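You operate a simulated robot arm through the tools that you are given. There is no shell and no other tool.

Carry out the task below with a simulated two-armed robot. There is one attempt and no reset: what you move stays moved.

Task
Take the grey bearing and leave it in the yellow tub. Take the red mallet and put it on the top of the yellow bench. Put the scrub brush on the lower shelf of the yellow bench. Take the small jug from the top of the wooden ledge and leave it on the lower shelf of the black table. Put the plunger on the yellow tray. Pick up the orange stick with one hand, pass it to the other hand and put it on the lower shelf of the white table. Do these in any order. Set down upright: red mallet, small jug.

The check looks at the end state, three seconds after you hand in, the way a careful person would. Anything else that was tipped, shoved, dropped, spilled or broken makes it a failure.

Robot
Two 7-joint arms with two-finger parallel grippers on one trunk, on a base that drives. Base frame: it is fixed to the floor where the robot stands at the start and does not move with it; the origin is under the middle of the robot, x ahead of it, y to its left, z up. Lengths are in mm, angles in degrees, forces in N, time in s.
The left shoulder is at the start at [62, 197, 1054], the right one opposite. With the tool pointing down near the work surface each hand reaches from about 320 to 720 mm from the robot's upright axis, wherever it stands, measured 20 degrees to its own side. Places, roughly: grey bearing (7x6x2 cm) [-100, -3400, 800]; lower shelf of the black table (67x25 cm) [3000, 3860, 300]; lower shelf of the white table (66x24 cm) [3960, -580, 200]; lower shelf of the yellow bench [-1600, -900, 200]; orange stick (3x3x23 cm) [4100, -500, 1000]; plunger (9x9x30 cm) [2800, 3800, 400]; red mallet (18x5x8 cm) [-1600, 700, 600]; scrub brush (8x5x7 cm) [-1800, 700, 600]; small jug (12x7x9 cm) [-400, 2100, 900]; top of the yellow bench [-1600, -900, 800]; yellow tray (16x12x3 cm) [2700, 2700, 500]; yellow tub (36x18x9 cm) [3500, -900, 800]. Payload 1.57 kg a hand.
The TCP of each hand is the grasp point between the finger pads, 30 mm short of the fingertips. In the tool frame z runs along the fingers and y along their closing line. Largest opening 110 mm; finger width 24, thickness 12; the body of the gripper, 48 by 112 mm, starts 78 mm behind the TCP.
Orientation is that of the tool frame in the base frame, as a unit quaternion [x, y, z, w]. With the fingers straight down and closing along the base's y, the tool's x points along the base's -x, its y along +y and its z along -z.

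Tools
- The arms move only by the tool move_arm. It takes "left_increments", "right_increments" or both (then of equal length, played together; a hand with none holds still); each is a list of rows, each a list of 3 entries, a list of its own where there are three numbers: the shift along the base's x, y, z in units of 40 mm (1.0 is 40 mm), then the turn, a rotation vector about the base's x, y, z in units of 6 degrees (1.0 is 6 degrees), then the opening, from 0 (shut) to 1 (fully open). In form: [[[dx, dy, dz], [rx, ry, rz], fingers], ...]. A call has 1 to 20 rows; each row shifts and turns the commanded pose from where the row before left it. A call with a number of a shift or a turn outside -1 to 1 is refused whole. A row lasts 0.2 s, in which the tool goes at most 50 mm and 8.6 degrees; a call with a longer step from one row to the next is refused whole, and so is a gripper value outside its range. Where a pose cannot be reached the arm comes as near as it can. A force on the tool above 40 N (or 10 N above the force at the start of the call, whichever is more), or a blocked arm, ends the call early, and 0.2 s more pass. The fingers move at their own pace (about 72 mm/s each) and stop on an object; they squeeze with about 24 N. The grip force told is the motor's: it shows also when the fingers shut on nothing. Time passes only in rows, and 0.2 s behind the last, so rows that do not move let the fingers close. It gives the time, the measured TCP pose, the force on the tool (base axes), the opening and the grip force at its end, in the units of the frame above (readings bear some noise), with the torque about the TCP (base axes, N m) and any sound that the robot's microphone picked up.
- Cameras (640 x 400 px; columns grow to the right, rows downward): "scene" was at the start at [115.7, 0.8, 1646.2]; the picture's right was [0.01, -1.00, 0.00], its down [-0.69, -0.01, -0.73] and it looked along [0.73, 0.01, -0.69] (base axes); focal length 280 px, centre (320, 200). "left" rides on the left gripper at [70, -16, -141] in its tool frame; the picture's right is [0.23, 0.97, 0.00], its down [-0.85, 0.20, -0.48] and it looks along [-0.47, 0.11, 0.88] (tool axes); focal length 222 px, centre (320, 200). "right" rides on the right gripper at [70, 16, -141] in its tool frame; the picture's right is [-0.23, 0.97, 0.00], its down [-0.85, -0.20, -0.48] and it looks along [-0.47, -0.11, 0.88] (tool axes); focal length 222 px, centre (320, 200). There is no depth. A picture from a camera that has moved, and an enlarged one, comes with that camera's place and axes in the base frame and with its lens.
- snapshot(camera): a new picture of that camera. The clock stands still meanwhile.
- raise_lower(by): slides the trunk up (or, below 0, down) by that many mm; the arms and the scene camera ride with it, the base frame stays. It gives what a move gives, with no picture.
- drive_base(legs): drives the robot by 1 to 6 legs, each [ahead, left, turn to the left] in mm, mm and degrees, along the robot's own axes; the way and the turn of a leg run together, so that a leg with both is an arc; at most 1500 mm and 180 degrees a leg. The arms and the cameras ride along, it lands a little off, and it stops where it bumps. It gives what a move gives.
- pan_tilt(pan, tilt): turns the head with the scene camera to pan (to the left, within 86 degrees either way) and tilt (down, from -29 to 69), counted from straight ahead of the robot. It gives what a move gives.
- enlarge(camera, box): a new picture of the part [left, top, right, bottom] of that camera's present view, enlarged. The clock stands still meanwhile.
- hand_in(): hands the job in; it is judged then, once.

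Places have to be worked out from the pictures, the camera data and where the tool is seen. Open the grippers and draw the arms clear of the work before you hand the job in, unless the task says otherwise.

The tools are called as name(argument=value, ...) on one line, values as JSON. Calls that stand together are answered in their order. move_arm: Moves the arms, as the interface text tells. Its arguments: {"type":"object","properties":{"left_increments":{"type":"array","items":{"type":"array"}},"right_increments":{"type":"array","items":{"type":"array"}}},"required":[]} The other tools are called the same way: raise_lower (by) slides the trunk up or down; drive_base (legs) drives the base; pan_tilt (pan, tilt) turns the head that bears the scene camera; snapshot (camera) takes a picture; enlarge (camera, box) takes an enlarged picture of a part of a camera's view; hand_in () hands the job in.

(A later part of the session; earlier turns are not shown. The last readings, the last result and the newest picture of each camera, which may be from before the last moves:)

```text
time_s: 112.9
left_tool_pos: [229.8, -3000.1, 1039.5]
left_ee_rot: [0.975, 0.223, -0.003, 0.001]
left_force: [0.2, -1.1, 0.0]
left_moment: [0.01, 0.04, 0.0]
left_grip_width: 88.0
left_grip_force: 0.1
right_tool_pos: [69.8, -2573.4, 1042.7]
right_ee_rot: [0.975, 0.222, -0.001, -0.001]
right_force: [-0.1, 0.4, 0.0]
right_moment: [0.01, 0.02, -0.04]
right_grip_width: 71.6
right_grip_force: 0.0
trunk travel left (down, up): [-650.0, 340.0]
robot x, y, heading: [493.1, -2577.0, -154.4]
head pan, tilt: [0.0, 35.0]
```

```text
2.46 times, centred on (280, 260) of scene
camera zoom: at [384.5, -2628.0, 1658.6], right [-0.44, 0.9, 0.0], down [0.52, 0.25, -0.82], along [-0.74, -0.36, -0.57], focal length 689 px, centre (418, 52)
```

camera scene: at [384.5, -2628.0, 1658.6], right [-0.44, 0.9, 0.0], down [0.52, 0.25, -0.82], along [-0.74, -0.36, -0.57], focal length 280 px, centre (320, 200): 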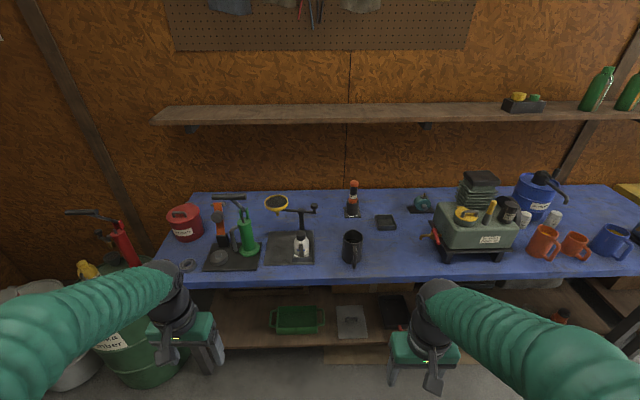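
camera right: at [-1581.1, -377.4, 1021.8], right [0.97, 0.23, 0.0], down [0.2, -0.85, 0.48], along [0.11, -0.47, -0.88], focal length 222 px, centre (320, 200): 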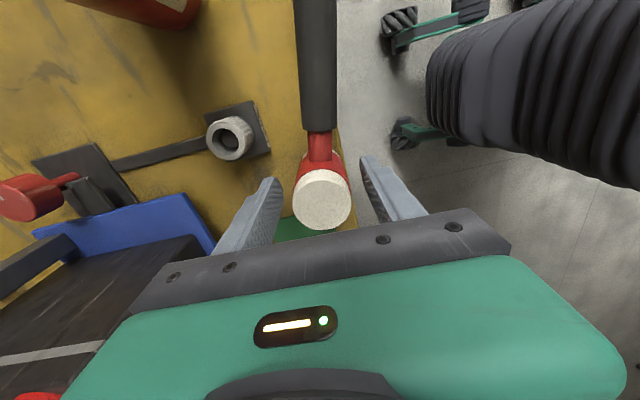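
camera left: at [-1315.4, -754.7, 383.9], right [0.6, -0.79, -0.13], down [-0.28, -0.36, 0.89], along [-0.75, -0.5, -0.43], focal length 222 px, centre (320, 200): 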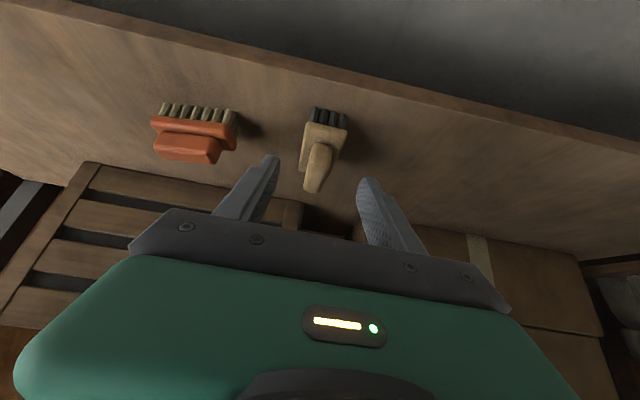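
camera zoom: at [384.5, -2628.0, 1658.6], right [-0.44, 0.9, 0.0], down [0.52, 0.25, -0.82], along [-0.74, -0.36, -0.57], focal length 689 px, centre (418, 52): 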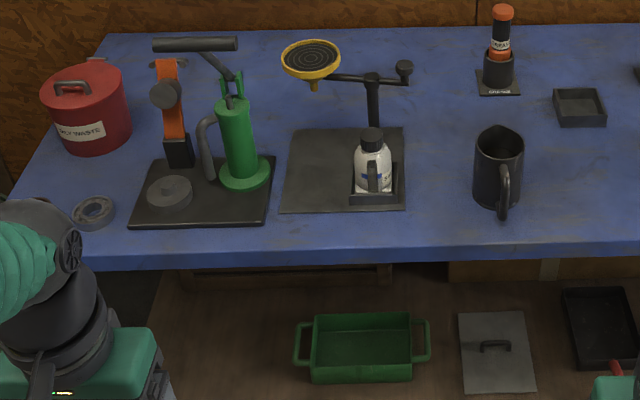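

The grey ring at about (-71, -3431) is the bearing. I position the base so it lies ahead of the left hand, keeping away from the barrel at the left.

drive_base(legs=[[0, 265, 1.2], [330, 0, 0]])

pan_tilt(pan=25, tilt=50)

snapshot(camera="scene")

snapshot(camera="left")

```text
time_s: 116.5
left_tool_pos: [66.9, -3381.3, 1043.5]
left_ee_rot: [0.972, 0.234, -0.003, 0.001]
left_force: [-0.8, 0.2, 0.3]
left_moment: [-0.04, -0.02, -0.01]
left_grip_width: 88.1
left_grip_force: 0.0
right_tool_pos: [-103.4, -2957.7, 1043.7]
right_ee_rot: [0.972, 0.235, -0.002, 0.001]
right_force: [-0.1, 0.0, 0.3]
right_moment: [0.0, -0.03, 0.01]
right_grip_width: 71.6
right_grip_force: 0.1
trunk travel left (down, up): [-650.0, 340.0]
robot x, y, heading: [318.5, -2955.8, -152.8]
head pan, tilt: [0.0, 35.0]
```

```text
time_s: 117.4
left_tool_pos: [67.9, -3383.9, 1041.1]
left_ee_rot: [0.972, 0.234, -0.003, 0.0]
left_force: [0.1, 0.2, -0.5]
left_moment: [-0.02, 0.01, 0.01]
left_grip_width: 88.1
left_grip_force: 0.1
right_tool_pos: [-103.7, -2959.9, 1043.9]
right_ee_rot: [0.972, 0.234, -0.002, -0.001]
right_force: [-0.3, -0.8, 0.3]
right_moment: [0.01, 0.04, -0.01]
right_grip_width: 71.8
right_grip_force: 0.0
trunk travel left (down, up): [-650.0, 340.0]
robot x, y, heading: [322.9, -2955.0, -152.7]
head pan, tilt: [25.0, 50.0]
```

```text
taken
camera scene: at [242.9, -3029.7, 1636.9], right [-0.79, 0.61, 0.0], down [0.47, 0.61, -0.64], along [-0.39, -0.51, -0.77], focal length 280 px, centre (320, 200)
```

scene: 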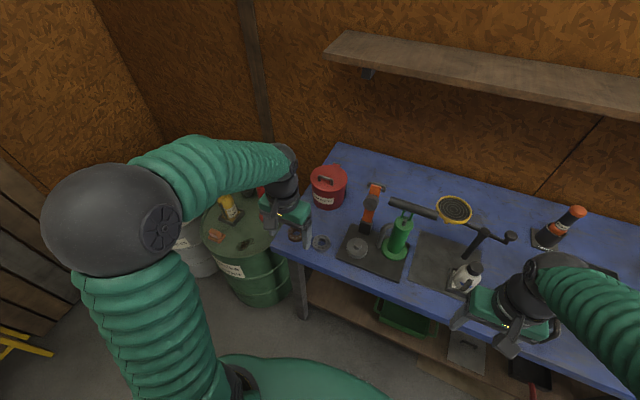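

```text
taken
camera left: at [123.1, -3336.6, 1181.9], right [0.65, -0.76, 0.0], down [-0.67, -0.57, 0.48], along [-0.37, -0.31, -0.88], focal length 222 px, centre (320, 200)
```

left: 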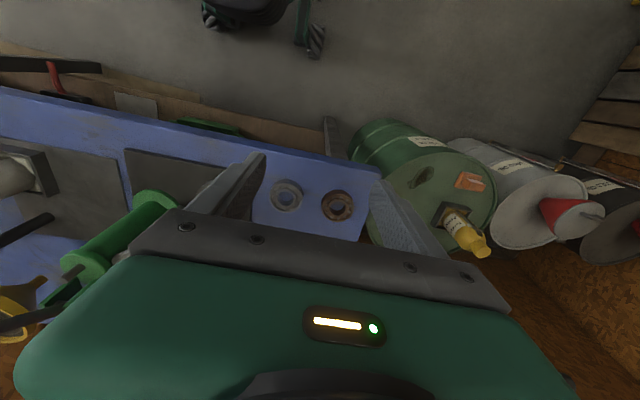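

There are two rings: a grey one and a rusty one beside it. I enlarge to be sure.

enlarge(camera="left", box=[240, 150, 400, 250])

enlarge(camera="scene", box=[260, 160, 440, 290])

```text
4.00 times, centred on (320, 200) of left
camera zoom: at [123.1, -3336.6, 1181.9], right [0.65, -0.76, 0.0], down [-0.67, -0.57, 0.48], along [-0.37, -0.31, -0.88], focal length 888 px, centre (320, 200)
```

zoom: 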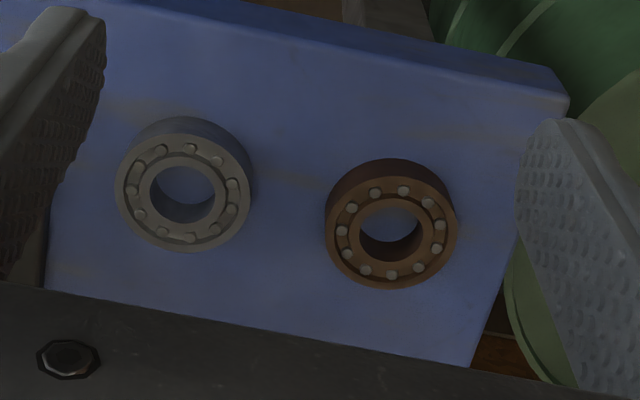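

```text
3.08 times, centred on (350, 225) of scene
camera zoom: at [242.9, -3029.7, 1636.9], right [-0.79, 0.61, 0.0], down [0.47, 0.61, -0.64], along [-0.39, -0.51, -0.77], focal length 861 px, centre (228, 123)
```

zoom: 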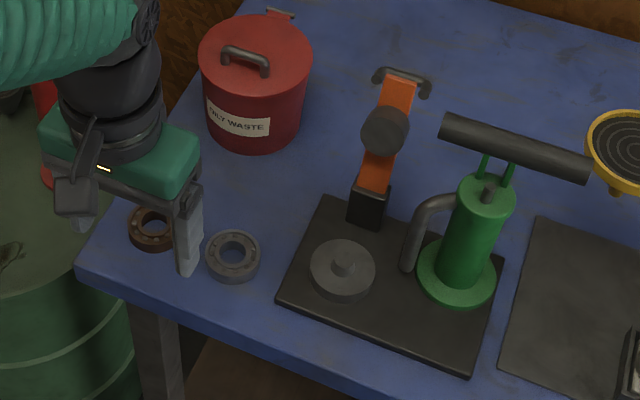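

The grey one is at about (-51, -3407), top near z 847, with the rusty one 90 mm to its left. I yaw the left hand by 90° so the fingers close front-to-back, away from the rusty ring, and centre it above.

move_arm(left_increments=[[[-0.2, -0.04, 0], [0, 0, -1], 0.8], [[-0.2, -0.04, 0], [0, 0, -1], 0.8], [[-0.2, -0.04, 0], [0, 0, -1], 0.8], [[-0.2, -0.04, 0], [0, 0, -1], 0.8], [[-0.2, -0.04, 0], [0, 0, -1], 0.8], [[-0.2, -0.04, 0], [0, 0, -1], 0.8], [[-0.2, -0.04, 0], [0, 0, -1], 0.8], [[-0.2, -0.04, 0], [0, 0, -1], 0.8], [[-0.2, -0.04, 0], [0, 0, -1], 0.8], [[-0.2, -0.04, 0], [0, 0, -1], 0.8], [[-0.2, -0.04, 0], [0, 0, -1], 0.8], [[-0.2, -0.04, 0], [0, 0, -1], 0.8], [[-0.2, -0.04, 0], [0, 0, -1], 0.8], [[-0.2, -0.04, 0], [0, 0, -1], 0.8], [[-0.2, -0.04, 0], [0, 0, -1], 0.8], [[0, 0, 0], [0, 0, 0], 0.8]])

snapshot(camera="left")

snapshot(camera="scene")

```text
time_s: 120.8
left_tool_pos: [-52.5, -3407.2, 1041.3]
left_ee_rot: [0.853, -0.522, -0.002, -0.003]
left_force: [-0.3, 0.2, 0.2]
left_moment: [-0.03, 0.04, -0.01]
left_grip_width: 88.0
left_grip_force: 0.1
right_tool_pos: [-102.3, -2960.6, 1044.5]
right_ee_rot: [0.972, 0.234, -0.003, -0.002]
right_force: [0.5, 0.3, -0.7]
right_moment: [0.0, -0.01, 0.01]
right_grip_width: 71.2
right_grip_force: 0.0
trunk travel left (down, up): [-650.0, 340.0]
robot x, y, heading: [315.5, -2955.9, -153.0]
head pan, tilt: [25.0, 50.0]
```

```text
taken
camera left: at [-5.8, -3462.2, 1182.4], right [-0.76, -0.64, 0.0], down [-0.57, 0.67, 0.48], along [-0.31, 0.37, -0.88], focal length 222 px, centre (320, 200)
```

left: 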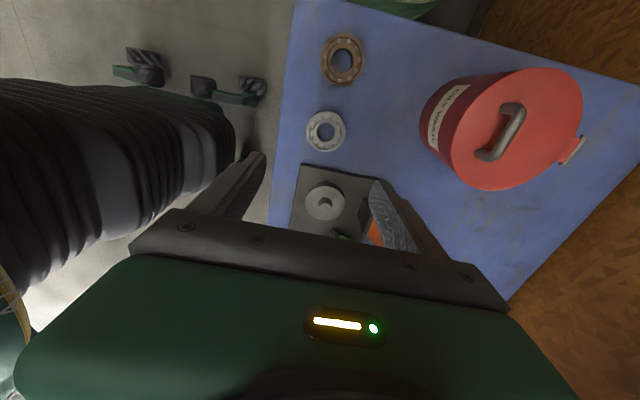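

```text
taken
camera scene: at [243.2, -3029.8, 1636.8], right [-0.79, 0.61, 0.0], down [0.47, 0.61, -0.64], along [-0.39, -0.51, -0.77], focal length 280 px, centre (320, 200)
```

scene: 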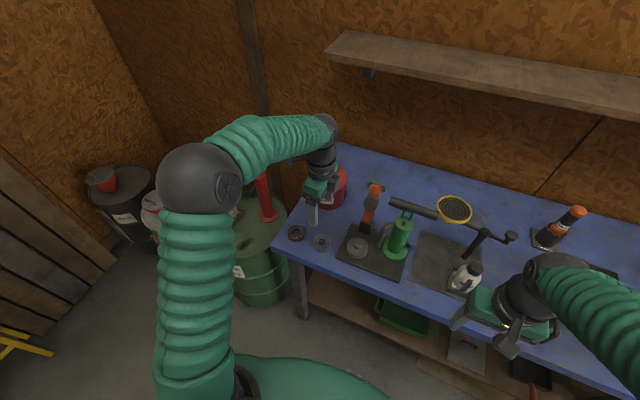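

I correct by a few mm and descend to z≈905 for a closer check.

move_arm(left_increments=[[[-0.1, -0.15, -0.9], [0, 0, 0], 0.85], [[0, 0, -0.9], [0, 0, 0], 0.85], [[0, 0, -0.9], [0, 0, 0], 0.85], [[0, 0, -0.7], [0, 0, 0], 0.85], [[0, 0, 0], [0, 0, 0], 0.85]])

snapshot(camera="left")

enlarge(camera="scene", box=[240, 140, 440, 290])

```text
time_s: 122.0
left_tool_pos: [-55.6, -3415.0, 906.6]
left_ee_rot: [0.854, -0.521, -0.002, -0.003]
left_force: [-0.3, -0.1, 0.0]
left_moment: [-0.02, 0.01, -0.01]
left_grip_width: 93.7
left_grip_force: 0.1
right_tool_pos: [-103.0, -2961.1, 1044.9]
right_ee_rot: [0.972, 0.235, -0.002, -0.002]
right_force: [0.1, -0.3, 0.2]
right_moment: [-0.01, -0.01, -0.01]
right_grip_width: 71.5
right_grip_force: 0.0
trunk travel left (down, up): [-650.0, 340.0]
robot x, y, heading: [320.2, -2952.2, -152.7]
head pan, tilt: [25.0, 50.0]
```

```text
taken
camera left: at [-9.8, -3469.3, 1046.7], right [-0.76, -0.65, 0.0], down [-0.57, 0.67, 0.48], along [-0.31, 0.37, -0.88], focal length 222 px, centre (320, 200)
```

left: 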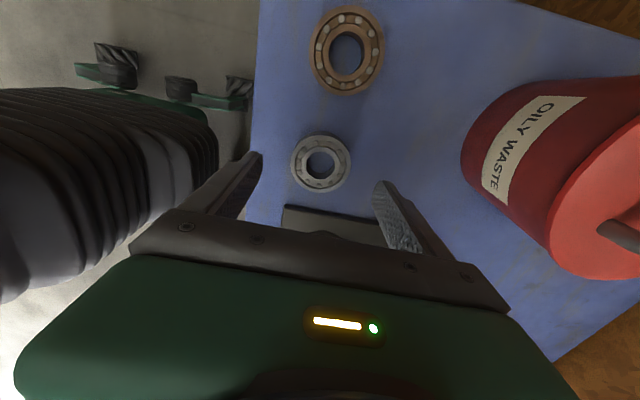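

```text
2.67 times, centred on (340, 215) of scene
camera zoom: at [243.4, -3029.8, 1636.9], right [-0.79, 0.61, 0.0], down [0.47, 0.61, -0.64], along [-0.39, -0.51, -0.77], focal length 746 px, centre (267, 160)
```

zoom: 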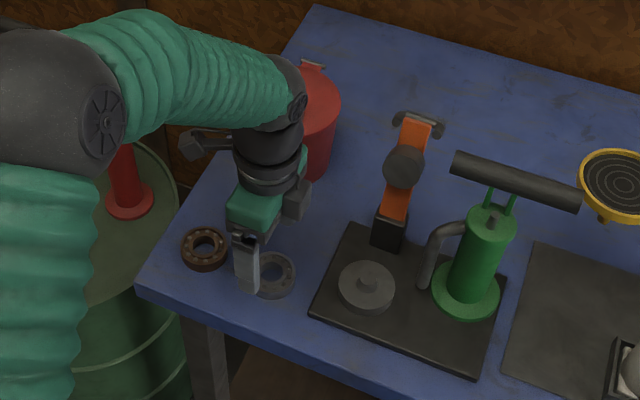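

The bearing is centred below the fingers. I descend to about z 866 and then feel for the bench with small steps.

move_arm(left_increments=[[[0, 0, -0.6], [0, 0, 0], 0.85], [[0, 0, -0.4], [0, 0, 0], 0.85], [[0, 0, 0], [0, 0, 0], 0.85]])

move_arm(left_increments=[[[0, 0, -0.15], [0, 0, 0], 0.85], [[0, 0, 0], [0, 0, 0], 0.85]])

move_arm(left_increments=[[[0, 0, -0.12], [0, 0, 0], 0.85], [[0, 0, 0], [0, 0, 0], 0.85]])

snapshot(camera="left")

```text
time_s: 122.8
left_tool_pos: [-56.6, -3415.0, 864.7]
left_ee_rot: [0.853, -0.522, -0.002, -0.003]
left_force: [0.4, -0.4, 0.1]
left_moment: [0.0, -0.02, 0.05]
left_grip_width: 93.3
left_grip_force: 0.0
right_tool_pos: [-102.2, -2959.8, 1044.4]
right_ee_rot: [0.972, 0.234, -0.002, -0.001]
right_force: [-0.3, 0.0, 0.3]
right_moment: [0.01, -0.04, -0.02]
right_grip_width: 71.4
right_grip_force: 0.1
trunk travel left (down, up): [-650.0, 340.0]
robot x, y, heading: [320.0, -2953.6, -153.0]
head pan, tilt: [25.0, 50.0]
```

```text
time_s: 123.4
left_tool_pos: [-56.7, -3416.4, 857.6]
left_ee_rot: [0.853, -0.522, -0.002, -0.003]
left_force: [-0.5, -0.2, 0.1]
left_moment: [-0.01, -0.02, -0.01]
left_grip_width: 93.5
left_grip_force: 0.0
right_tool_pos: [-102.3, -2960.1, 1043.5]
right_ee_rot: [0.972, 0.234, -0.001, -0.001]
right_force: [-0.6, 0.5, 0.4]
right_moment: [-0.01, -0.04, 0.02]
right_grip_width: 71.5
right_grip_force: 0.0
trunk travel left (down, up): [-650.0, 340.0]
robot x, y, heading: [322.1, -2954.1, -152.8]
head pan, tilt: [25.0, 50.0]
```

```text
time_s: 124.0
left_tool_pos: [-56.8, -3415.1, 854.7]
left_ee_rot: [0.853, -0.522, -0.003, -0.002]
left_force: [1.0, -0.9, 0.7]
left_moment: [0.0, 0.0, 0.03]
left_grip_width: 93.4
left_grip_force: 0.0
right_tool_pos: [-103.5, -2960.8, 1044.7]
right_ee_rot: [0.972, 0.234, -0.002, -0.001]
right_force: [-0.2, 0.7, -0.8]
right_moment: [-0.03, -0.01, 0.03]
right_grip_width: 71.3
right_grip_force: 0.0
trunk travel left (down, up): [-650.0, 340.0]
robot x, y, heading: [320.9, -2949.4, -152.8]
head pan, tilt: [25.0, 50.0]
```

```text
taken
camera left: at [-9.1, -3468.8, 995.4], right [-0.76, -0.65, 0.0], down [-0.57, 0.67, 0.48], along [-0.31, 0.37, -0.88], focal length 222 px, centre (320, 200)
```

left: 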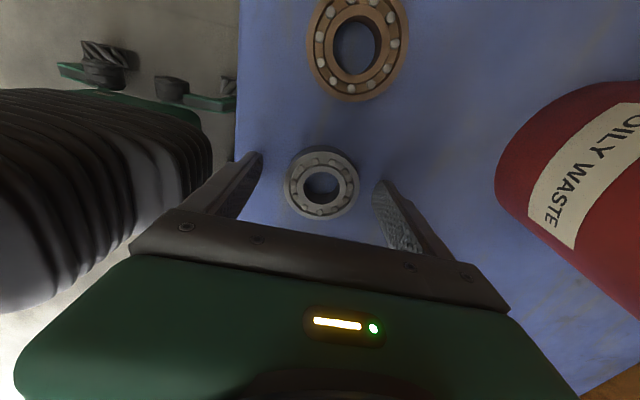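

Ring top is about 14 mm below the TCP, so the tips are some 4 mm above the bench: right height. I close on the bearing and lift.

move_arm(left_increments=[[[0, 0, -0.03], [0, 0, 0], 0.85], [[0, 0, 0], [0, 0, 0], 0.6], [[0, 0, 0], [0, 0, 0], 0.35], [[0, 0, 0], [0, 0, 0], 0.35], [[0, 0, 0], [0, 0, 0], 0.3], [[0, 0, 0], [0, 0, 0], 0.3]])

move_arm(left_increments=[[[0, 0, 0.3], [0, 0, 0], 0.3], [[0, 0, 0.7], [0, 0, 0], 0.3], [[0, 0, 1], [0, 0, 0], 0.3], [[0, 0, 1], [0, 0, 0], 0.3], [[0, 0, 1], [0, 0, 0], 0.3], [[0, 0, 1], [0, 0, 0], 0.3]])

snapshot(camera="left")

```text
time_s: 125.4
left_tool_pos: [-56.8, -3415.0, 854.4]
left_ee_rot: [0.853, -0.522, -0.003, -0.002]
left_force: [-0.7, -0.1, 2.6]
left_moment: [-0.07, 0.1, 0.01]
left_grip_width: 66.4
left_grip_force: 24.2
right_tool_pos: [-104.7, -2960.5, 1044.6]
right_ee_rot: [0.972, 0.233, -0.002, -0.002]
right_force: [-1.2, -0.1, -0.4]
right_moment: [0.0, 0.0, -0.01]
right_grip_width: 71.6
right_grip_force: 0.1
trunk travel left (down, up): [-650.0, 340.0]
robot x, y, heading: [320.3, -2952.7, -152.9]
head pan, tilt: [25.0, 50.0]
```

```text
time_s: 126.8
left_tool_pos: [-58.8, -3413.9, 1054.3]
left_ee_rot: [0.853, -0.522, -0.002, -0.003]
left_force: [-0.1, 0.3, -1.2]
left_moment: [0.0, 0.01, -0.02]
left_grip_width: 66.8
left_grip_force: 23.8
right_tool_pos: [-103.2, -2960.0, 1045.0]
right_ee_rot: [0.972, 0.234, -0.003, -0.001]
right_force: [-0.2, -0.1, 0.3]
right_moment: [0.0, 0.02, 0.02]
right_grip_width: 71.7
right_grip_force: 0.0
trunk travel left (down, up): [-650.0, 340.0]
robot x, y, heading: [319.6, -2948.9, -153.1]
head pan, tilt: [25.0, 50.0]
```

```text
taken
camera left: at [-10.3, -3468.2, 1194.6], right [-0.76, -0.65, 0.0], down [-0.57, 0.67, 0.48], along [-0.31, 0.37, -0.88], focal length 222 px, centre (320, 200)
```

left: 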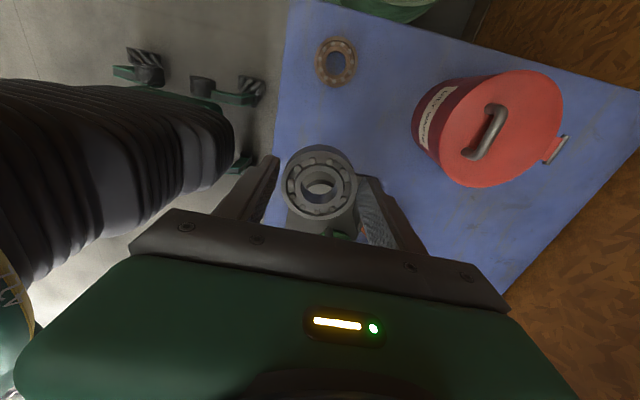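

The bearing is held (66 mm, about 0.12 kg). I back away from the bench and turn around toward the tub's side of the room.

drive_base(legs=[[-550, 0, 0], [0, 0, 180]])

pan_tilt(pan=0, tilt=20)

snapshot(camera="scene")

pan_tilt(pan=60, tilt=20)

snapshot(camera="scene")

pan_tilt(pan=-55, tilt=25)

snapshot(camera="scene")

```text
time_s: 137.3
left_tool_pos: [1177.9, -2240.5, 1053.6]
left_ee_rot: [0.518, 0.855, -0.002, 0.002]
left_force: [-0.2, 0.4, -1.5]
left_moment: [0.02, -0.01, -0.02]
left_grip_width: 66.3
left_grip_force: 23.5
right_tool_pos: [1225.8, -2694.8, 1044.5]
right_ee_rot: [-0.238, 0.971, -0.002, 0.002]
right_force: [0.5, 0.0, -0.3]
right_moment: [-0.03, -0.02, 0.0]
right_grip_width: 71.6
right_grip_force: 0.0
trunk travel left (down, up): [-650.0, 340.0]
robot x, y, heading: [800.7, -2706.7, 27.8]
head pan, tilt: [25.0, 50.0]
```

```text
time_s: 138.2
left_tool_pos: [1176.0, -2241.3, 1052.9]
left_ee_rot: [0.519, 0.855, -0.002, 0.003]
left_force: [0.1, -0.7, -1.4]
left_moment: [0.01, -0.01, 0.01]
left_grip_width: 66.5
left_grip_force: 23.7
right_tool_pos: [1225.0, -2695.7, 1044.6]
right_ee_rot: [-0.238, 0.971, -0.001, 0.003]
right_force: [-0.7, 0.0, 0.5]
right_moment: [-0.01, 0.05, -0.02]
right_grip_width: 71.5
right_grip_force: 0.0
trunk travel left (down, up): [-650.0, 340.0]
robot x, y, heading: [805.0, -2710.8, 27.5]
head pan, tilt: [0.0, 20.0]
```

```text
taken
camera scene: at [916.0, -2646.4, 1682.3], right [0.47, -0.89, 0.0], down [-0.31, -0.16, -0.94], along [0.83, 0.44, -0.34], focal length 280 px, centre (320, 200)
```

scene: 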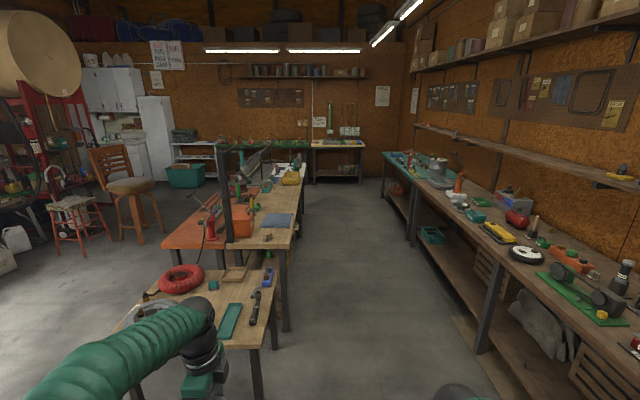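

```text
time_s: 139.6
left_tool_pos: [1176.6, -2241.6, 1053.2]
left_ee_rot: [0.519, 0.855, -0.002, 0.002]
left_force: [0.6, 1.0, -1.6]
left_moment: [0.01, 0.0, 0.04]
left_grip_width: 66.5
left_grip_force: 23.6
right_tool_pos: [1224.9, -2695.8, 1043.9]
right_ee_rot: [-0.238, 0.971, -0.002, 0.002]
right_force: [0.3, -0.6, 0.8]
right_moment: [0.02, 0.01, -0.01]
right_grip_width: 71.6
right_grip_force: 0.0
trunk travel left (down, up): [-650.0, 340.0]
robot x, y, heading: [804.5, -2704.7, 27.7]
head pan, tilt: [60.0, 20.0]
```

```text
taken
camera scene: at [837.5, -2596.5, 1682.4], right [1.0, -0.04, 0.0], down [-0.02, -0.34, -0.94], along [0.04, 0.94, -0.34], focal length 280 px, centre (320, 200)
```

scene: 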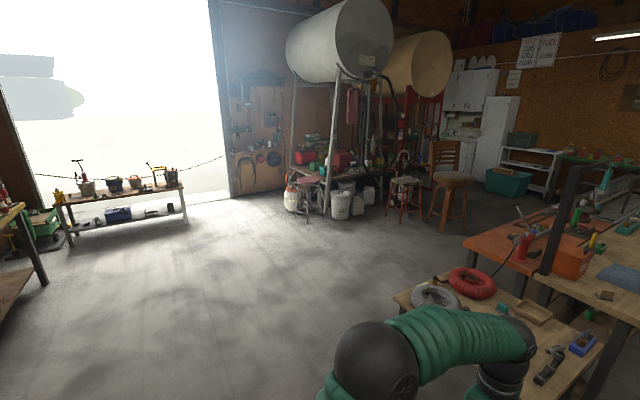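

```text
time_s: 141.5
left_tool_pos: [1177.2, -2240.6, 1053.7]
left_ee_rot: [0.519, 0.855, -0.002, 0.002]
left_force: [0.1, -0.1, -1.6]
left_moment: [-0.02, -0.02, 0.03]
left_grip_width: 66.4
left_grip_force: 24.4
right_tool_pos: [1224.8, -2694.5, 1043.9]
right_ee_rot: [-0.238, 0.971, -0.002, 0.002]
right_force: [0.5, -0.2, 0.3]
right_moment: [0.0, 0.0, 0.0]
right_grip_width: 71.4
right_grip_force: 0.0
trunk travel left (down, up): [-650.0, 340.0]
robot x, y, heading: [803.0, -2706.3, 27.5]
head pan, tilt: [-55.0, 25.0]
```

```text
taken
camera scene: at [915.6, -2731.9, 1674.4], right [-0.46, -0.89, 0.0], down [-0.38, 0.19, -0.91], along [0.8, -0.42, -0.42], focal length 280 px, centre (320, 200)
```

scene: 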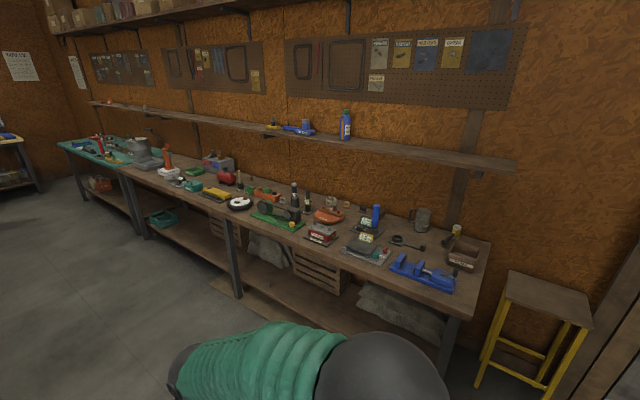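

The yellow tub is visible at the far end of the island (left side of the corridor), near (3500, -900). I raise the trunk for clearance, strafe right into the middle of the corridor and drive down it.

raise_lower(by=200)

drive_base(legs=[[0, -360, -0.5], [1450, 0, 0]])

pan_tilt(pan=0, tilt=30)

snapshot(camera="scene")

```text
time_s: 143.7
left_tool_pos: [1177.5, -2240.6, 1254.6]
left_ee_rot: [0.519, 0.855, -0.003, 0.003]
left_force: [-0.4, 0.1, -1.4]
left_moment: [0.01, 0.0, -0.02]
left_grip_width: 66.3
left_grip_force: 23.8
right_tool_pos: [1224.8, -2695.9, 1244.0]
right_ee_rot: [-0.238, 0.971, -0.001, 0.002]
right_force: [-0.8, -0.1, 0.3]
right_moment: [0.0, -0.01, 0.03]
right_grip_width: 71.4
right_grip_force: 0.1
trunk travel left (down, up): [-850.0, 140.0]
robot x, y, heading: [800.1, -2706.3, 28.0]
head pan, tilt: [-55.0, 25.0]
```

```text
time_s: 152.8
left_tool_pos: [2636.1, -1914.7, 1254.0]
left_ee_rot: [0.525, 0.851, -0.002, 0.003]
left_force: [0.2, 0.4, -2.1]
left_moment: [-0.01, -0.02, -0.01]
left_grip_width: 66.7
left_grip_force: 23.5
right_tool_pos: [2677.5, -2369.8, 1244.3]
right_ee_rot: [-0.23, 0.973, -0.002, 0.002]
right_force: [-0.4, -0.3, 0.5]
right_moment: [-0.03, 0.02, -0.05]
right_grip_width: 71.6
right_grip_force: 0.0
trunk travel left (down, up): [-850.0, 140.0]
robot x, y, heading: [2252.6, -2370.8, 26.5]
head pan, tilt: [-55.0, 25.0]
```

```text
time_s: 154.0
left_tool_pos: [2634.6, -1914.9, 1255.3]
left_ee_rot: [0.526, 0.85, -0.002, 0.003]
left_force: [-0.3, -0.1, -0.5]
left_moment: [-0.01, 0.0, 0.03]
left_grip_width: 66.7
left_grip_force: 24.4
right_tool_pos: [2675.8, -2370.2, 1244.4]
right_ee_rot: [-0.231, 0.973, -0.002, 0.003]
right_force: [-0.4, -0.2, 0.1]
right_moment: [0.0, 0.02, -0.01]
right_grip_width: 71.6
right_grip_force: 0.0
trunk travel left (down, up): [-850.0, 140.0]
robot x, y, heading: [2258.0, -2369.7, 26.5]
head pan, tilt: [0.0, 30.0]
```

```text
taken
camera scene: at [2366.2, -2316.2, 1866.3], right [0.45, -0.89, 0.0], down [-0.45, -0.23, -0.86], along [0.77, 0.39, -0.5], focal length 280 px, centre (320, 200)
```

scene: 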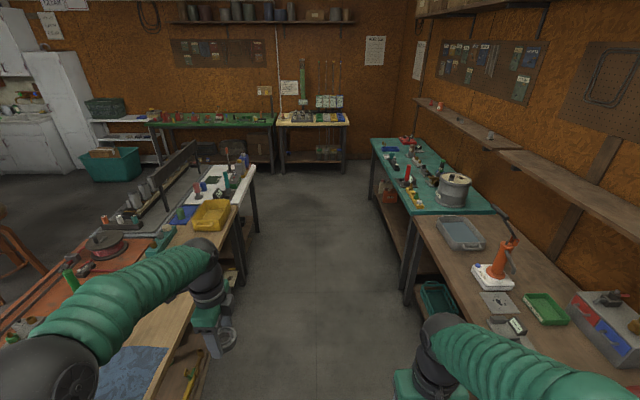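

The tub and, behind it, the white table are visible on the left. I enlarge that area.

enlarge(camera="scene", box=[130, 130, 290, 240])

```text
3.64 times, centred on (210, 185) of scene
camera zoom: at [2366.2, -2316.2, 1866.3], right [0.45, -0.89, 0.0], down [-0.45, -0.23, -0.86], along [0.77, 0.39, -0.5], focal length 1018 px, centre (720, 254)
```

zoom: 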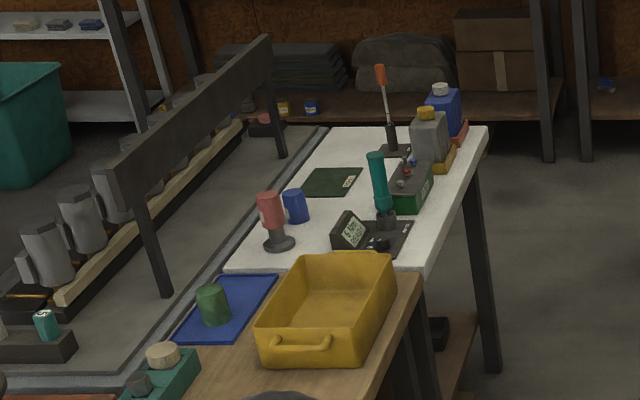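

The tub sits at the end of the wooden table, and an orange-topped stick stands in a holder on the white table. I drive on, then turn left to face the tub.

drive_base(legs=[[1450, 0, 0], [470, 0, 0], [0, 0, 90.5]])

pan_tilt(pan=0, tilt=45)

snapshot(camera="scene")

```text
time_s: 167.5
left_tool_pos: [3555.4, -1117.4, 1253.8]
left_ee_rot: [-0.211, 0.977, 0.0, 0.004]
left_force: [0.5, 0.0, -1.6]
left_moment: [0.01, 0.02, 0.03]
left_grip_width: 66.3
left_grip_force: 23.8
right_tool_pos: [4011.9, -1093.4, 1244.9]
right_ee_rot: [0.84, -0.542, -0.002, -0.003]
right_force: [0.0, -0.5, 1.0]
right_moment: [-0.01, 0.02, 0.0]
right_grip_width: 71.3
right_grip_force: 0.0
trunk travel left (down, up): [-850.0, 140.0]
robot x, y, heading: [3999.5, -1510.9, 114.4]
head pan, tilt: [0.0, 30.0]
```

```text
time_s: 168.2
left_tool_pos: [3556.6, -1118.5, 1255.5]
left_ee_rot: [-0.211, 0.977, 0.002, 0.002]
left_force: [0.0, -0.7, -2.1]
left_moment: [-0.02, 0.03, 0.01]
left_grip_width: 66.8
left_grip_force: 24.1
right_tool_pos: [4012.5, -1093.9, 1245.4]
right_ee_rot: [0.84, -0.542, -0.002, -0.004]
right_force: [0.8, 0.3, 1.0]
right_moment: [0.04, 0.03, 0.02]
right_grip_width: 71.3
right_grip_force: 0.1
trunk travel left (down, up): [-850.0, 140.0]
robot x, y, heading: [4000.2, -1514.0, 114.7]
head pan, tilt: [0.0, 45.0]
```

```text
taken
camera scene: at [3950.0, -1409.3, 1843.7], right [0.91, 0.42, 0.0], down [0.29, -0.64, -0.71], along [-0.29, 0.64, -0.71], focal length 280 px, centre (320, 200)
```

scene: 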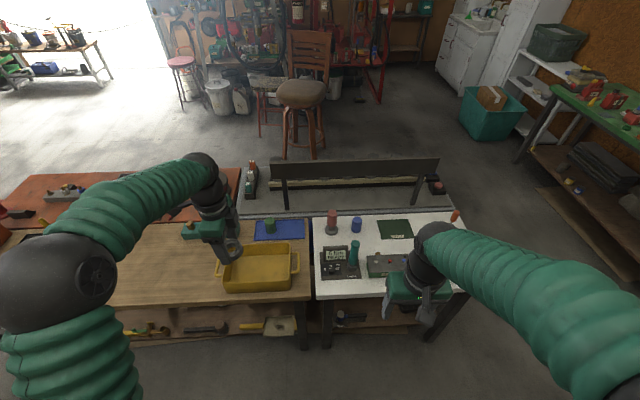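

The tub is centred near (3456, -950) with its rim about z 855. I drive 190 mm ahead, correcting the heading by 2°, and lower the trunk.

drive_base(legs=[[185, 0, 2.2]])

raise_lower(by=-180)

snapshot(camera="scene")

snapshot(camera="left")

snapshot(camera="right")

```text
time_s: 169.8
left_tool_pos: [3464.5, -972.4, 1255.6]
left_ee_rot: [-0.231, 0.973, 0.004, 0.003]
left_force: [0.5, -0.7, -0.9]
left_moment: [-0.01, -0.02, 0.01]
left_grip_width: 66.4
left_grip_force: 23.8
right_tool_pos: [3919.3, -932.1, 1247.7]
right_ee_rot: [0.85, -0.526, -0.003, -0.004]
right_force: [0.2, -0.2, 0.0]
right_moment: [0.06, 0.01, -0.01]
right_grip_width: 71.4
right_grip_force: 0.1
trunk travel left (down, up): [-850.0, 140.0]
robot x, y, heading: [3922.9, -1347.2, 116.8]
head pan, tilt: [0.0, 45.0]
```

```text
time_s: 171.8
left_tool_pos: [3463.3, -970.2, 1076.1]
left_ee_rot: [-0.23, 0.973, 0.002, 0.004]
left_force: [0.2, -0.6, -2.3]
left_moment: [0.01, 0.0, 0.0]
left_grip_width: 66.4
left_grip_force: 23.4
right_tool_pos: [3918.3, -930.1, 1065.6]
right_ee_rot: [0.85, -0.526, -0.002, -0.002]
right_force: [0.8, -0.2, 0.1]
right_moment: [-0.01, -0.01, 0.01]
right_grip_width: 71.4
right_grip_force: 0.1
trunk travel left (down, up): [-670.0, 320.0]
robot x, y, heading: [3917.9, -1350.1, 116.6]
head pan, tilt: [0.0, 45.0]
```

```text
taken
camera scene: at [3866.9, -1245.8, 1663.8], right [0.89, 0.45, 0.0], down [0.32, -0.63, -0.71], along [-0.32, 0.63, -0.71], focal length 280 px, centre (320, 200)
```

scene: 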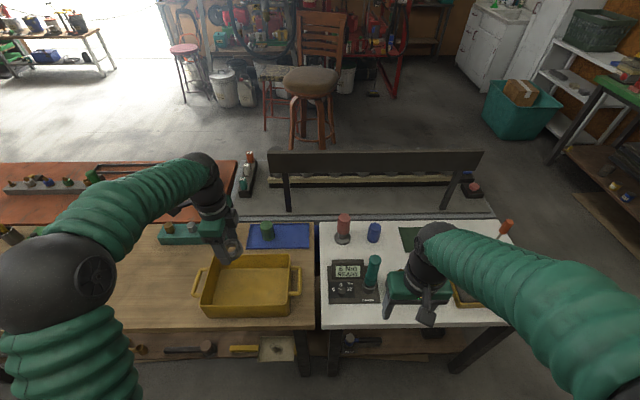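

```text
taken
camera left: at [3407.8, -1015.3, 1216.1], right [-0.64, 0.77, 0.0], down [0.67, 0.56, 0.48], along [0.37, 0.31, -0.87], focal length 222 px, centre (320, 200)
```

left: 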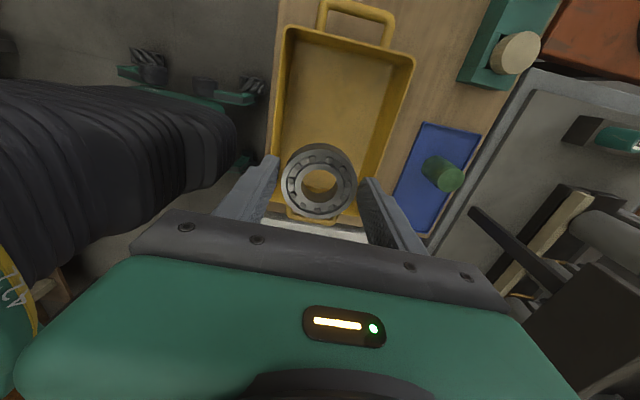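

```text
taken
camera right: at [3934.4, -999.6, 1206.4], right [-0.97, -0.23, 0.0], down [-0.2, 0.85, 0.49], along [-0.11, 0.47, -0.87], focal length 222 px, centre (320, 200)
```

right: 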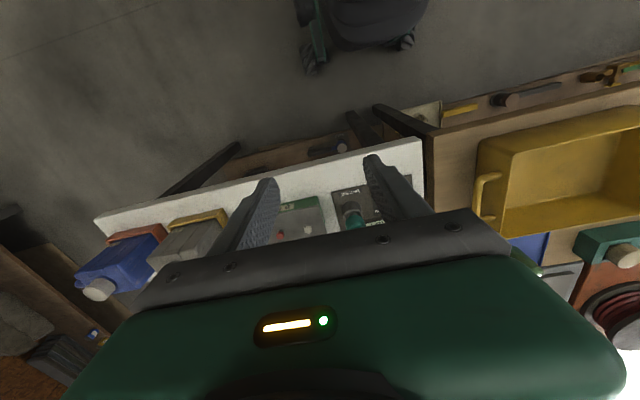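

The tub is empty. I centre the left hand over it, at about (3440, -937), and lower the bearing inside.

move_arm(left_increments=[[[-0.3, 0.42, 0], [0, 0, 0], 0.3], [[-0.3, 0.42, 0], [0, 0, 0], 0.3], [[0, 0, -1], [0, 0, 0], 0.3], [[0, 0, -1], [0, 0, 0], 0.3], [[0, 0, -1], [0, 0, 0], 0.3], [[0, 0, -1], [0, 0, 0], 0.3], [[0, 0, 0], [0, 0, 0], 0.3]])

snapshot(camera="left")

snapshot(camera="scene")

```text
time_s: 173.4
left_tool_pos: [3439.0, -935.8, 914.1]
left_ee_rot: [-0.23, 0.973, 0.002, 0.003]
left_force: [1.2, 0.9, -2.0]
left_moment: [-0.01, 0.02, -0.03]
left_grip_width: 66.6
left_grip_force: 23.7
right_tool_pos: [3916.0, -930.4, 1065.0]
right_ee_rot: [0.85, -0.527, -0.003, -0.003]
right_force: [0.5, -0.8, 0.1]
right_moment: [0.0, -0.02, 0.03]
right_grip_width: 71.5
right_grip_force: 0.1
trunk travel left (down, up): [-670.0, 320.0]
robot x, y, heading: [3916.9, -1347.6, 116.8]
head pan, tilt: [0.0, 45.0]
```

```text
taken
camera left: at [3383.8, -981.7, 1055.0], right [-0.64, 0.77, 0.0], down [0.67, 0.56, 0.48], along [0.37, 0.31, -0.87], focal length 222 px, centre (320, 200)
```

left: 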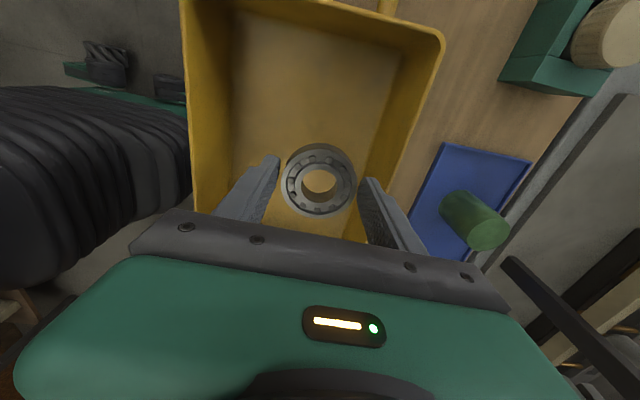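

```text
taken
camera scene: at [3866.6, -1245.6, 1663.7], right [0.89, 0.45, 0.0], down [0.32, -0.63, -0.71], along [-0.32, 0.63, -0.71], focal length 280 px, centre (320, 200)
```

scene: 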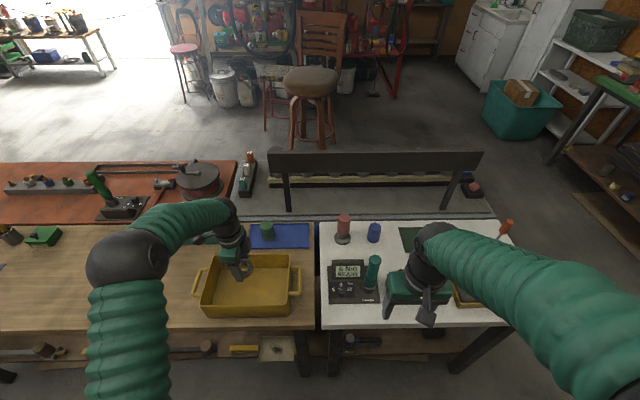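

I shift 12 mm back to be centred between the tub's walls, and lower until contact.

move_arm(left_increments=[[[0.13, -0.27, -0.6], [0, 0, 0], 0.3], [[0, 0, -0.9], [0, 0, 0], 0.3], [[0, 0, -0.6], [0, 0, 0], 0.3], [[0, 0, 0], [0, 0, 0], 0.3]])

move_arm(left_increments=[[[0, 0, -0.25], [0, 0, 0], 0.3], [[0, 0, 0], [0, 0, 0], 0.3]])

move_arm(left_increments=[[[0, 0, -0.15], [0, 0, 0], 0.3], [[0, 0, 0], [0, 0, 0], 0.3]])

snapshot(camera="left")

```text
time_s: 174.4
left_tool_pos: [3443.1, -948.2, 829.7]
left_ee_rot: [-0.23, 0.973, 0.003, 0.002]
left_force: [-0.3, 0.5, -2.0]
left_moment: [-0.03, -0.01, 0.01]
left_grip_width: 66.5
left_grip_force: 23.9
right_tool_pos: [3917.5, -929.1, 1067.4]
right_ee_rot: [0.851, -0.526, -0.001, -0.004]
right_force: [0.1, 0.1, 0.5]
right_moment: [0.0, 0.01, -0.03]
right_grip_width: 71.3
right_grip_force: 0.1
trunk travel left (down, up): [-670.0, 320.0]
robot x, y, heading: [3914.1, -1351.3, 116.5]
head pan, tilt: [0.0, 45.0]
```

```text
time_s: 175.0
left_tool_pos: [3443.9, -948.0, 820.0]
left_ee_rot: [-0.23, 0.973, 0.002, 0.003]
left_force: [-0.3, -0.5, -0.6]
left_moment: [0.02, 0.01, 0.02]
left_grip_width: 66.6
left_grip_force: 23.7
right_tool_pos: [3916.1, -930.3, 1066.3]
right_ee_rot: [0.85, -0.526, -0.002, -0.003]
right_force: [-0.9, -0.2, -0.1]
right_moment: [0.0, 0.05, -0.02]
right_grip_width: 71.6
right_grip_force: 0.0
trunk travel left (down, up): [-670.0, 320.0]
robot x, y, heading: [3914.6, -1347.5, 116.8]
head pan, tilt: [0.0, 45.0]
```

```text
time_s: 175.6
left_tool_pos: [3444.2, -947.9, 817.1]
left_ee_rot: [-0.23, 0.973, 0.005, 0.002]
left_force: [-1.9, -0.7, 15.4]
left_moment: [-0.2, -0.07, -0.04]
left_grip_width: 66.9
left_grip_force: 23.9
right_tool_pos: [3917.0, -931.7, 1066.5]
right_ee_rot: [0.851, -0.525, -0.003, -0.004]
right_force: [0.0, -0.3, 0.6]
right_moment: [-0.03, 0.0, 0.03]
right_grip_width: 71.6
right_grip_force: 0.1
trunk travel left (down, up): [-670.0, 320.0]
robot x, y, heading: [3920.3, -1353.1, 116.9]
head pan, tilt: [0.0, 45.0]
```

```text
taken
camera left: at [3389.4, -993.5, 957.5], right [-0.64, 0.77, 0.0], down [0.67, 0.56, 0.48], along [0.37, 0.31, -0.87], focal length 222 px, centre (320, 200)
```

left: 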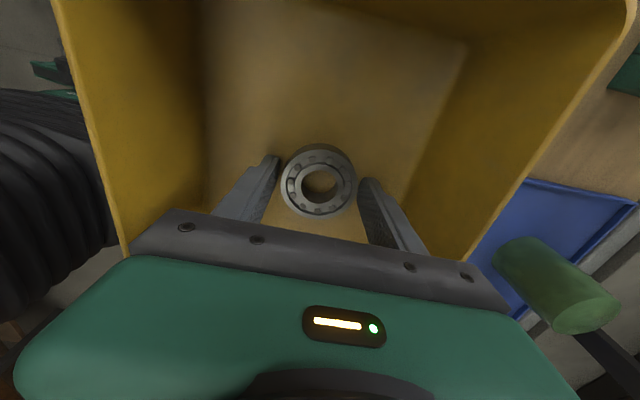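

Contact with the tub floor (15 N). I release just enough and lift straight out.

move_arm(left_increments=[[[0, 0, 0.04], [0, 0, 0], 0.6], [[0, 0, 0], [0, 0, 0], 0.75], [[0, 0, 0], [0, 0, 0], 0.75], [[0, 0, 0.5], [0, 0, 0], 0.75], [[0, 0, 1], [0, 0, 0], 0.75], [[0, 0, 1], [0, 0, 0], 0.75], [[0, 0, 1], [0, 0, 0], 0.75], [[0, 0, 1], [0, 0, 0], 0.75], [[0, 0, 1], [0, 0, 0], 0.75], [[0, 0, 1], [0, 0, 0], 0.75]])

snapshot(camera="left")

snapshot(camera="scene")

```text
time_s: 177.8
left_tool_pos: [3444.6, -948.7, 1076.5]
left_ee_rot: [-0.23, 0.973, 0.003, 0.003]
left_force: [-0.4, -0.6, -0.4]
left_moment: [0.02, 0.0, 0.01]
left_grip_width: 82.6
left_grip_force: 0.1
right_tool_pos: [3918.2, -930.6, 1064.9]
right_ee_rot: [0.85, -0.526, -0.003, -0.004]
right_force: [0.3, 0.0, -0.4]
right_moment: [0.03, -0.01, 0.0]
right_grip_width: 71.6
right_grip_force: 0.0
trunk travel left (down, up): [-670.0, 320.0]
robot x, y, heading: [3917.6, -1349.4, 116.6]
head pan, tilt: [0.0, 45.0]
```

```text
taken
camera left: at [3389.0, -993.7, 1218.3], right [-0.64, 0.77, 0.0], down [0.67, 0.56, 0.48], along [0.37, 0.31, -0.87], focal length 222 px, centre (320, 200)
```

left: 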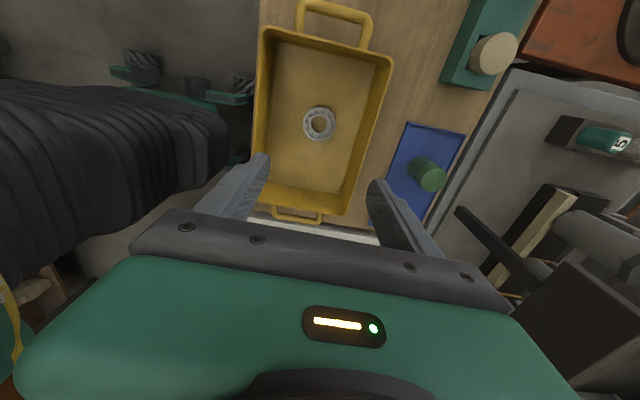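

```text
taken
camera scene: at [3868.0, -1246.5, 1663.8], right [0.89, 0.45, 0.0], down [0.32, -0.63, -0.71], along [-0.32, 0.63, -0.71], focal length 280 px, centre (320, 200)
```

scene: 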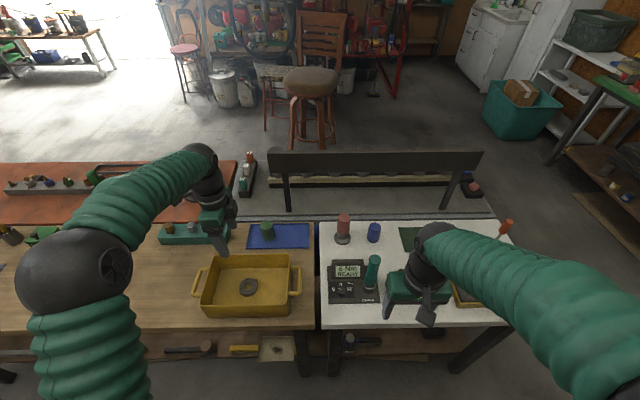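

The bearing is in the tub. Now the orange stick, near (4138, -480) with its orange top at z≈978. I raise the trunk 120 mm and strafe right so it is in front.

raise_lower(by=120)

drive_base(legs=[[0, -480, 0]])

snapshot(camera="scene")

snapshot(camera="right")

```text
time_s: 179.3
left_tool_pos: [3443.0, -946.8, 1196.9]
left_ee_rot: [-0.231, 0.973, 0.002, 0.003]
left_force: [-0.2, 0.4, -0.4]
left_moment: [0.02, 0.02, 0.01]
left_grip_width: 82.9
left_grip_force: 0.0
right_tool_pos: [3917.5, -929.0, 1185.7]
right_ee_rot: [0.85, -0.526, -0.001, -0.003]
right_force: [0.2, 1.0, -0.2]
right_moment: [0.04, -0.01, 0.02]
right_grip_width: 71.5
right_grip_force: 0.0
trunk travel left (down, up): [-790.0, 200.0]
robot x, y, heading: [3916.6, -1348.8, 116.5]
head pan, tilt: [0.0, 45.0]
```

```text
time_s: 182.1
left_tool_pos: [3860.1, -738.7, 1195.7]
left_ee_rot: [-0.23, 0.973, 0.002, 0.005]
left_force: [-0.6, -0.1, 0.1]
left_moment: [0.03, 0.01, 0.05]
left_grip_width: 82.4
left_grip_force: 0.1
right_tool_pos: [4335.3, -720.0, 1186.3]
right_ee_rot: [0.85, -0.527, 0.0, -0.005]
right_force: [-0.4, 0.4, -0.2]
right_moment: [0.02, 0.02, -0.01]
right_grip_width: 71.3
right_grip_force: 0.1
trunk travel left (down, up): [-790.0, 200.0]
robot x, y, heading: [4340.3, -1136.4, 116.5]
head pan, tilt: [0.0, 45.0]
```

```text
taken
camera scene: at [4280.7, -1037.4, 1783.7], right [0.89, 0.45, 0.01], down [0.32, -0.63, -0.71], along [-0.31, 0.63, -0.71], focal length 280 px, centre (320, 200)
```

scene: 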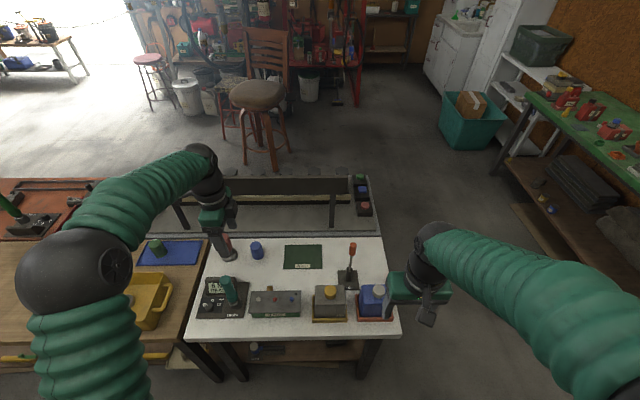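

```text
taken
camera right: at [4350.7, -790.2, 1327.3], right [-0.97, -0.23, -0.01], down [-0.21, 0.85, 0.49], along [-0.11, 0.48, -0.87], focal length 222 px, centre (320, 200)
```

right: 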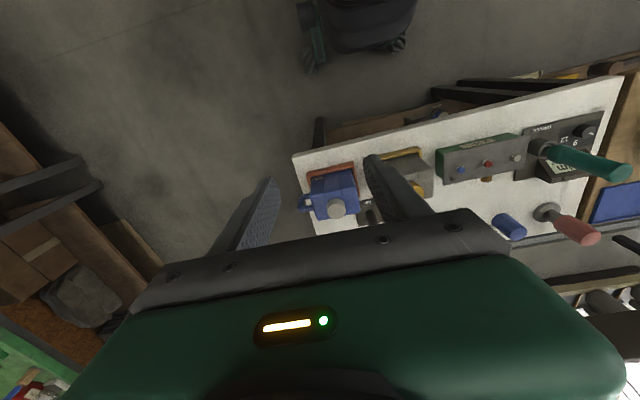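

enlarge(camera="scene", box=[180, 220, 420, 370])

enlarge(camera="scene", box=[300, 230, 400, 330])

```text
2.67 times, centred on (300, 295) of scene
camera zoom: at [4280.7, -1037.4, 1783.7], right [0.89, 0.45, 0.01], down [0.32, -0.63, -0.71], along [-0.31, 0.63, -0.71], focal length 746 px, centre (373, -53)
```

zoom: 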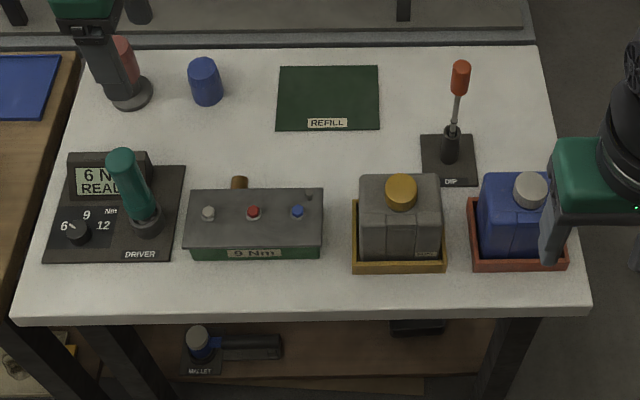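

```text
4.00 times, centred on (350, 280) of scene
camera zoom: at [4280.7, -1037.4, 1783.7], right [0.89, 0.45, 0.01], down [0.32, -0.63, -0.71], along [-0.31, 0.63, -0.71], focal length 1120 px, centre (200, -120)
```

zoom: 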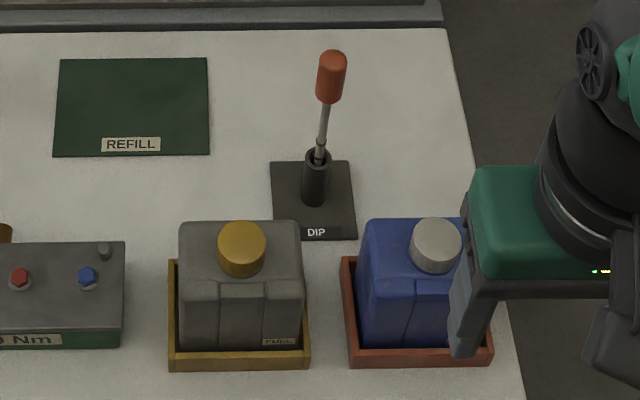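

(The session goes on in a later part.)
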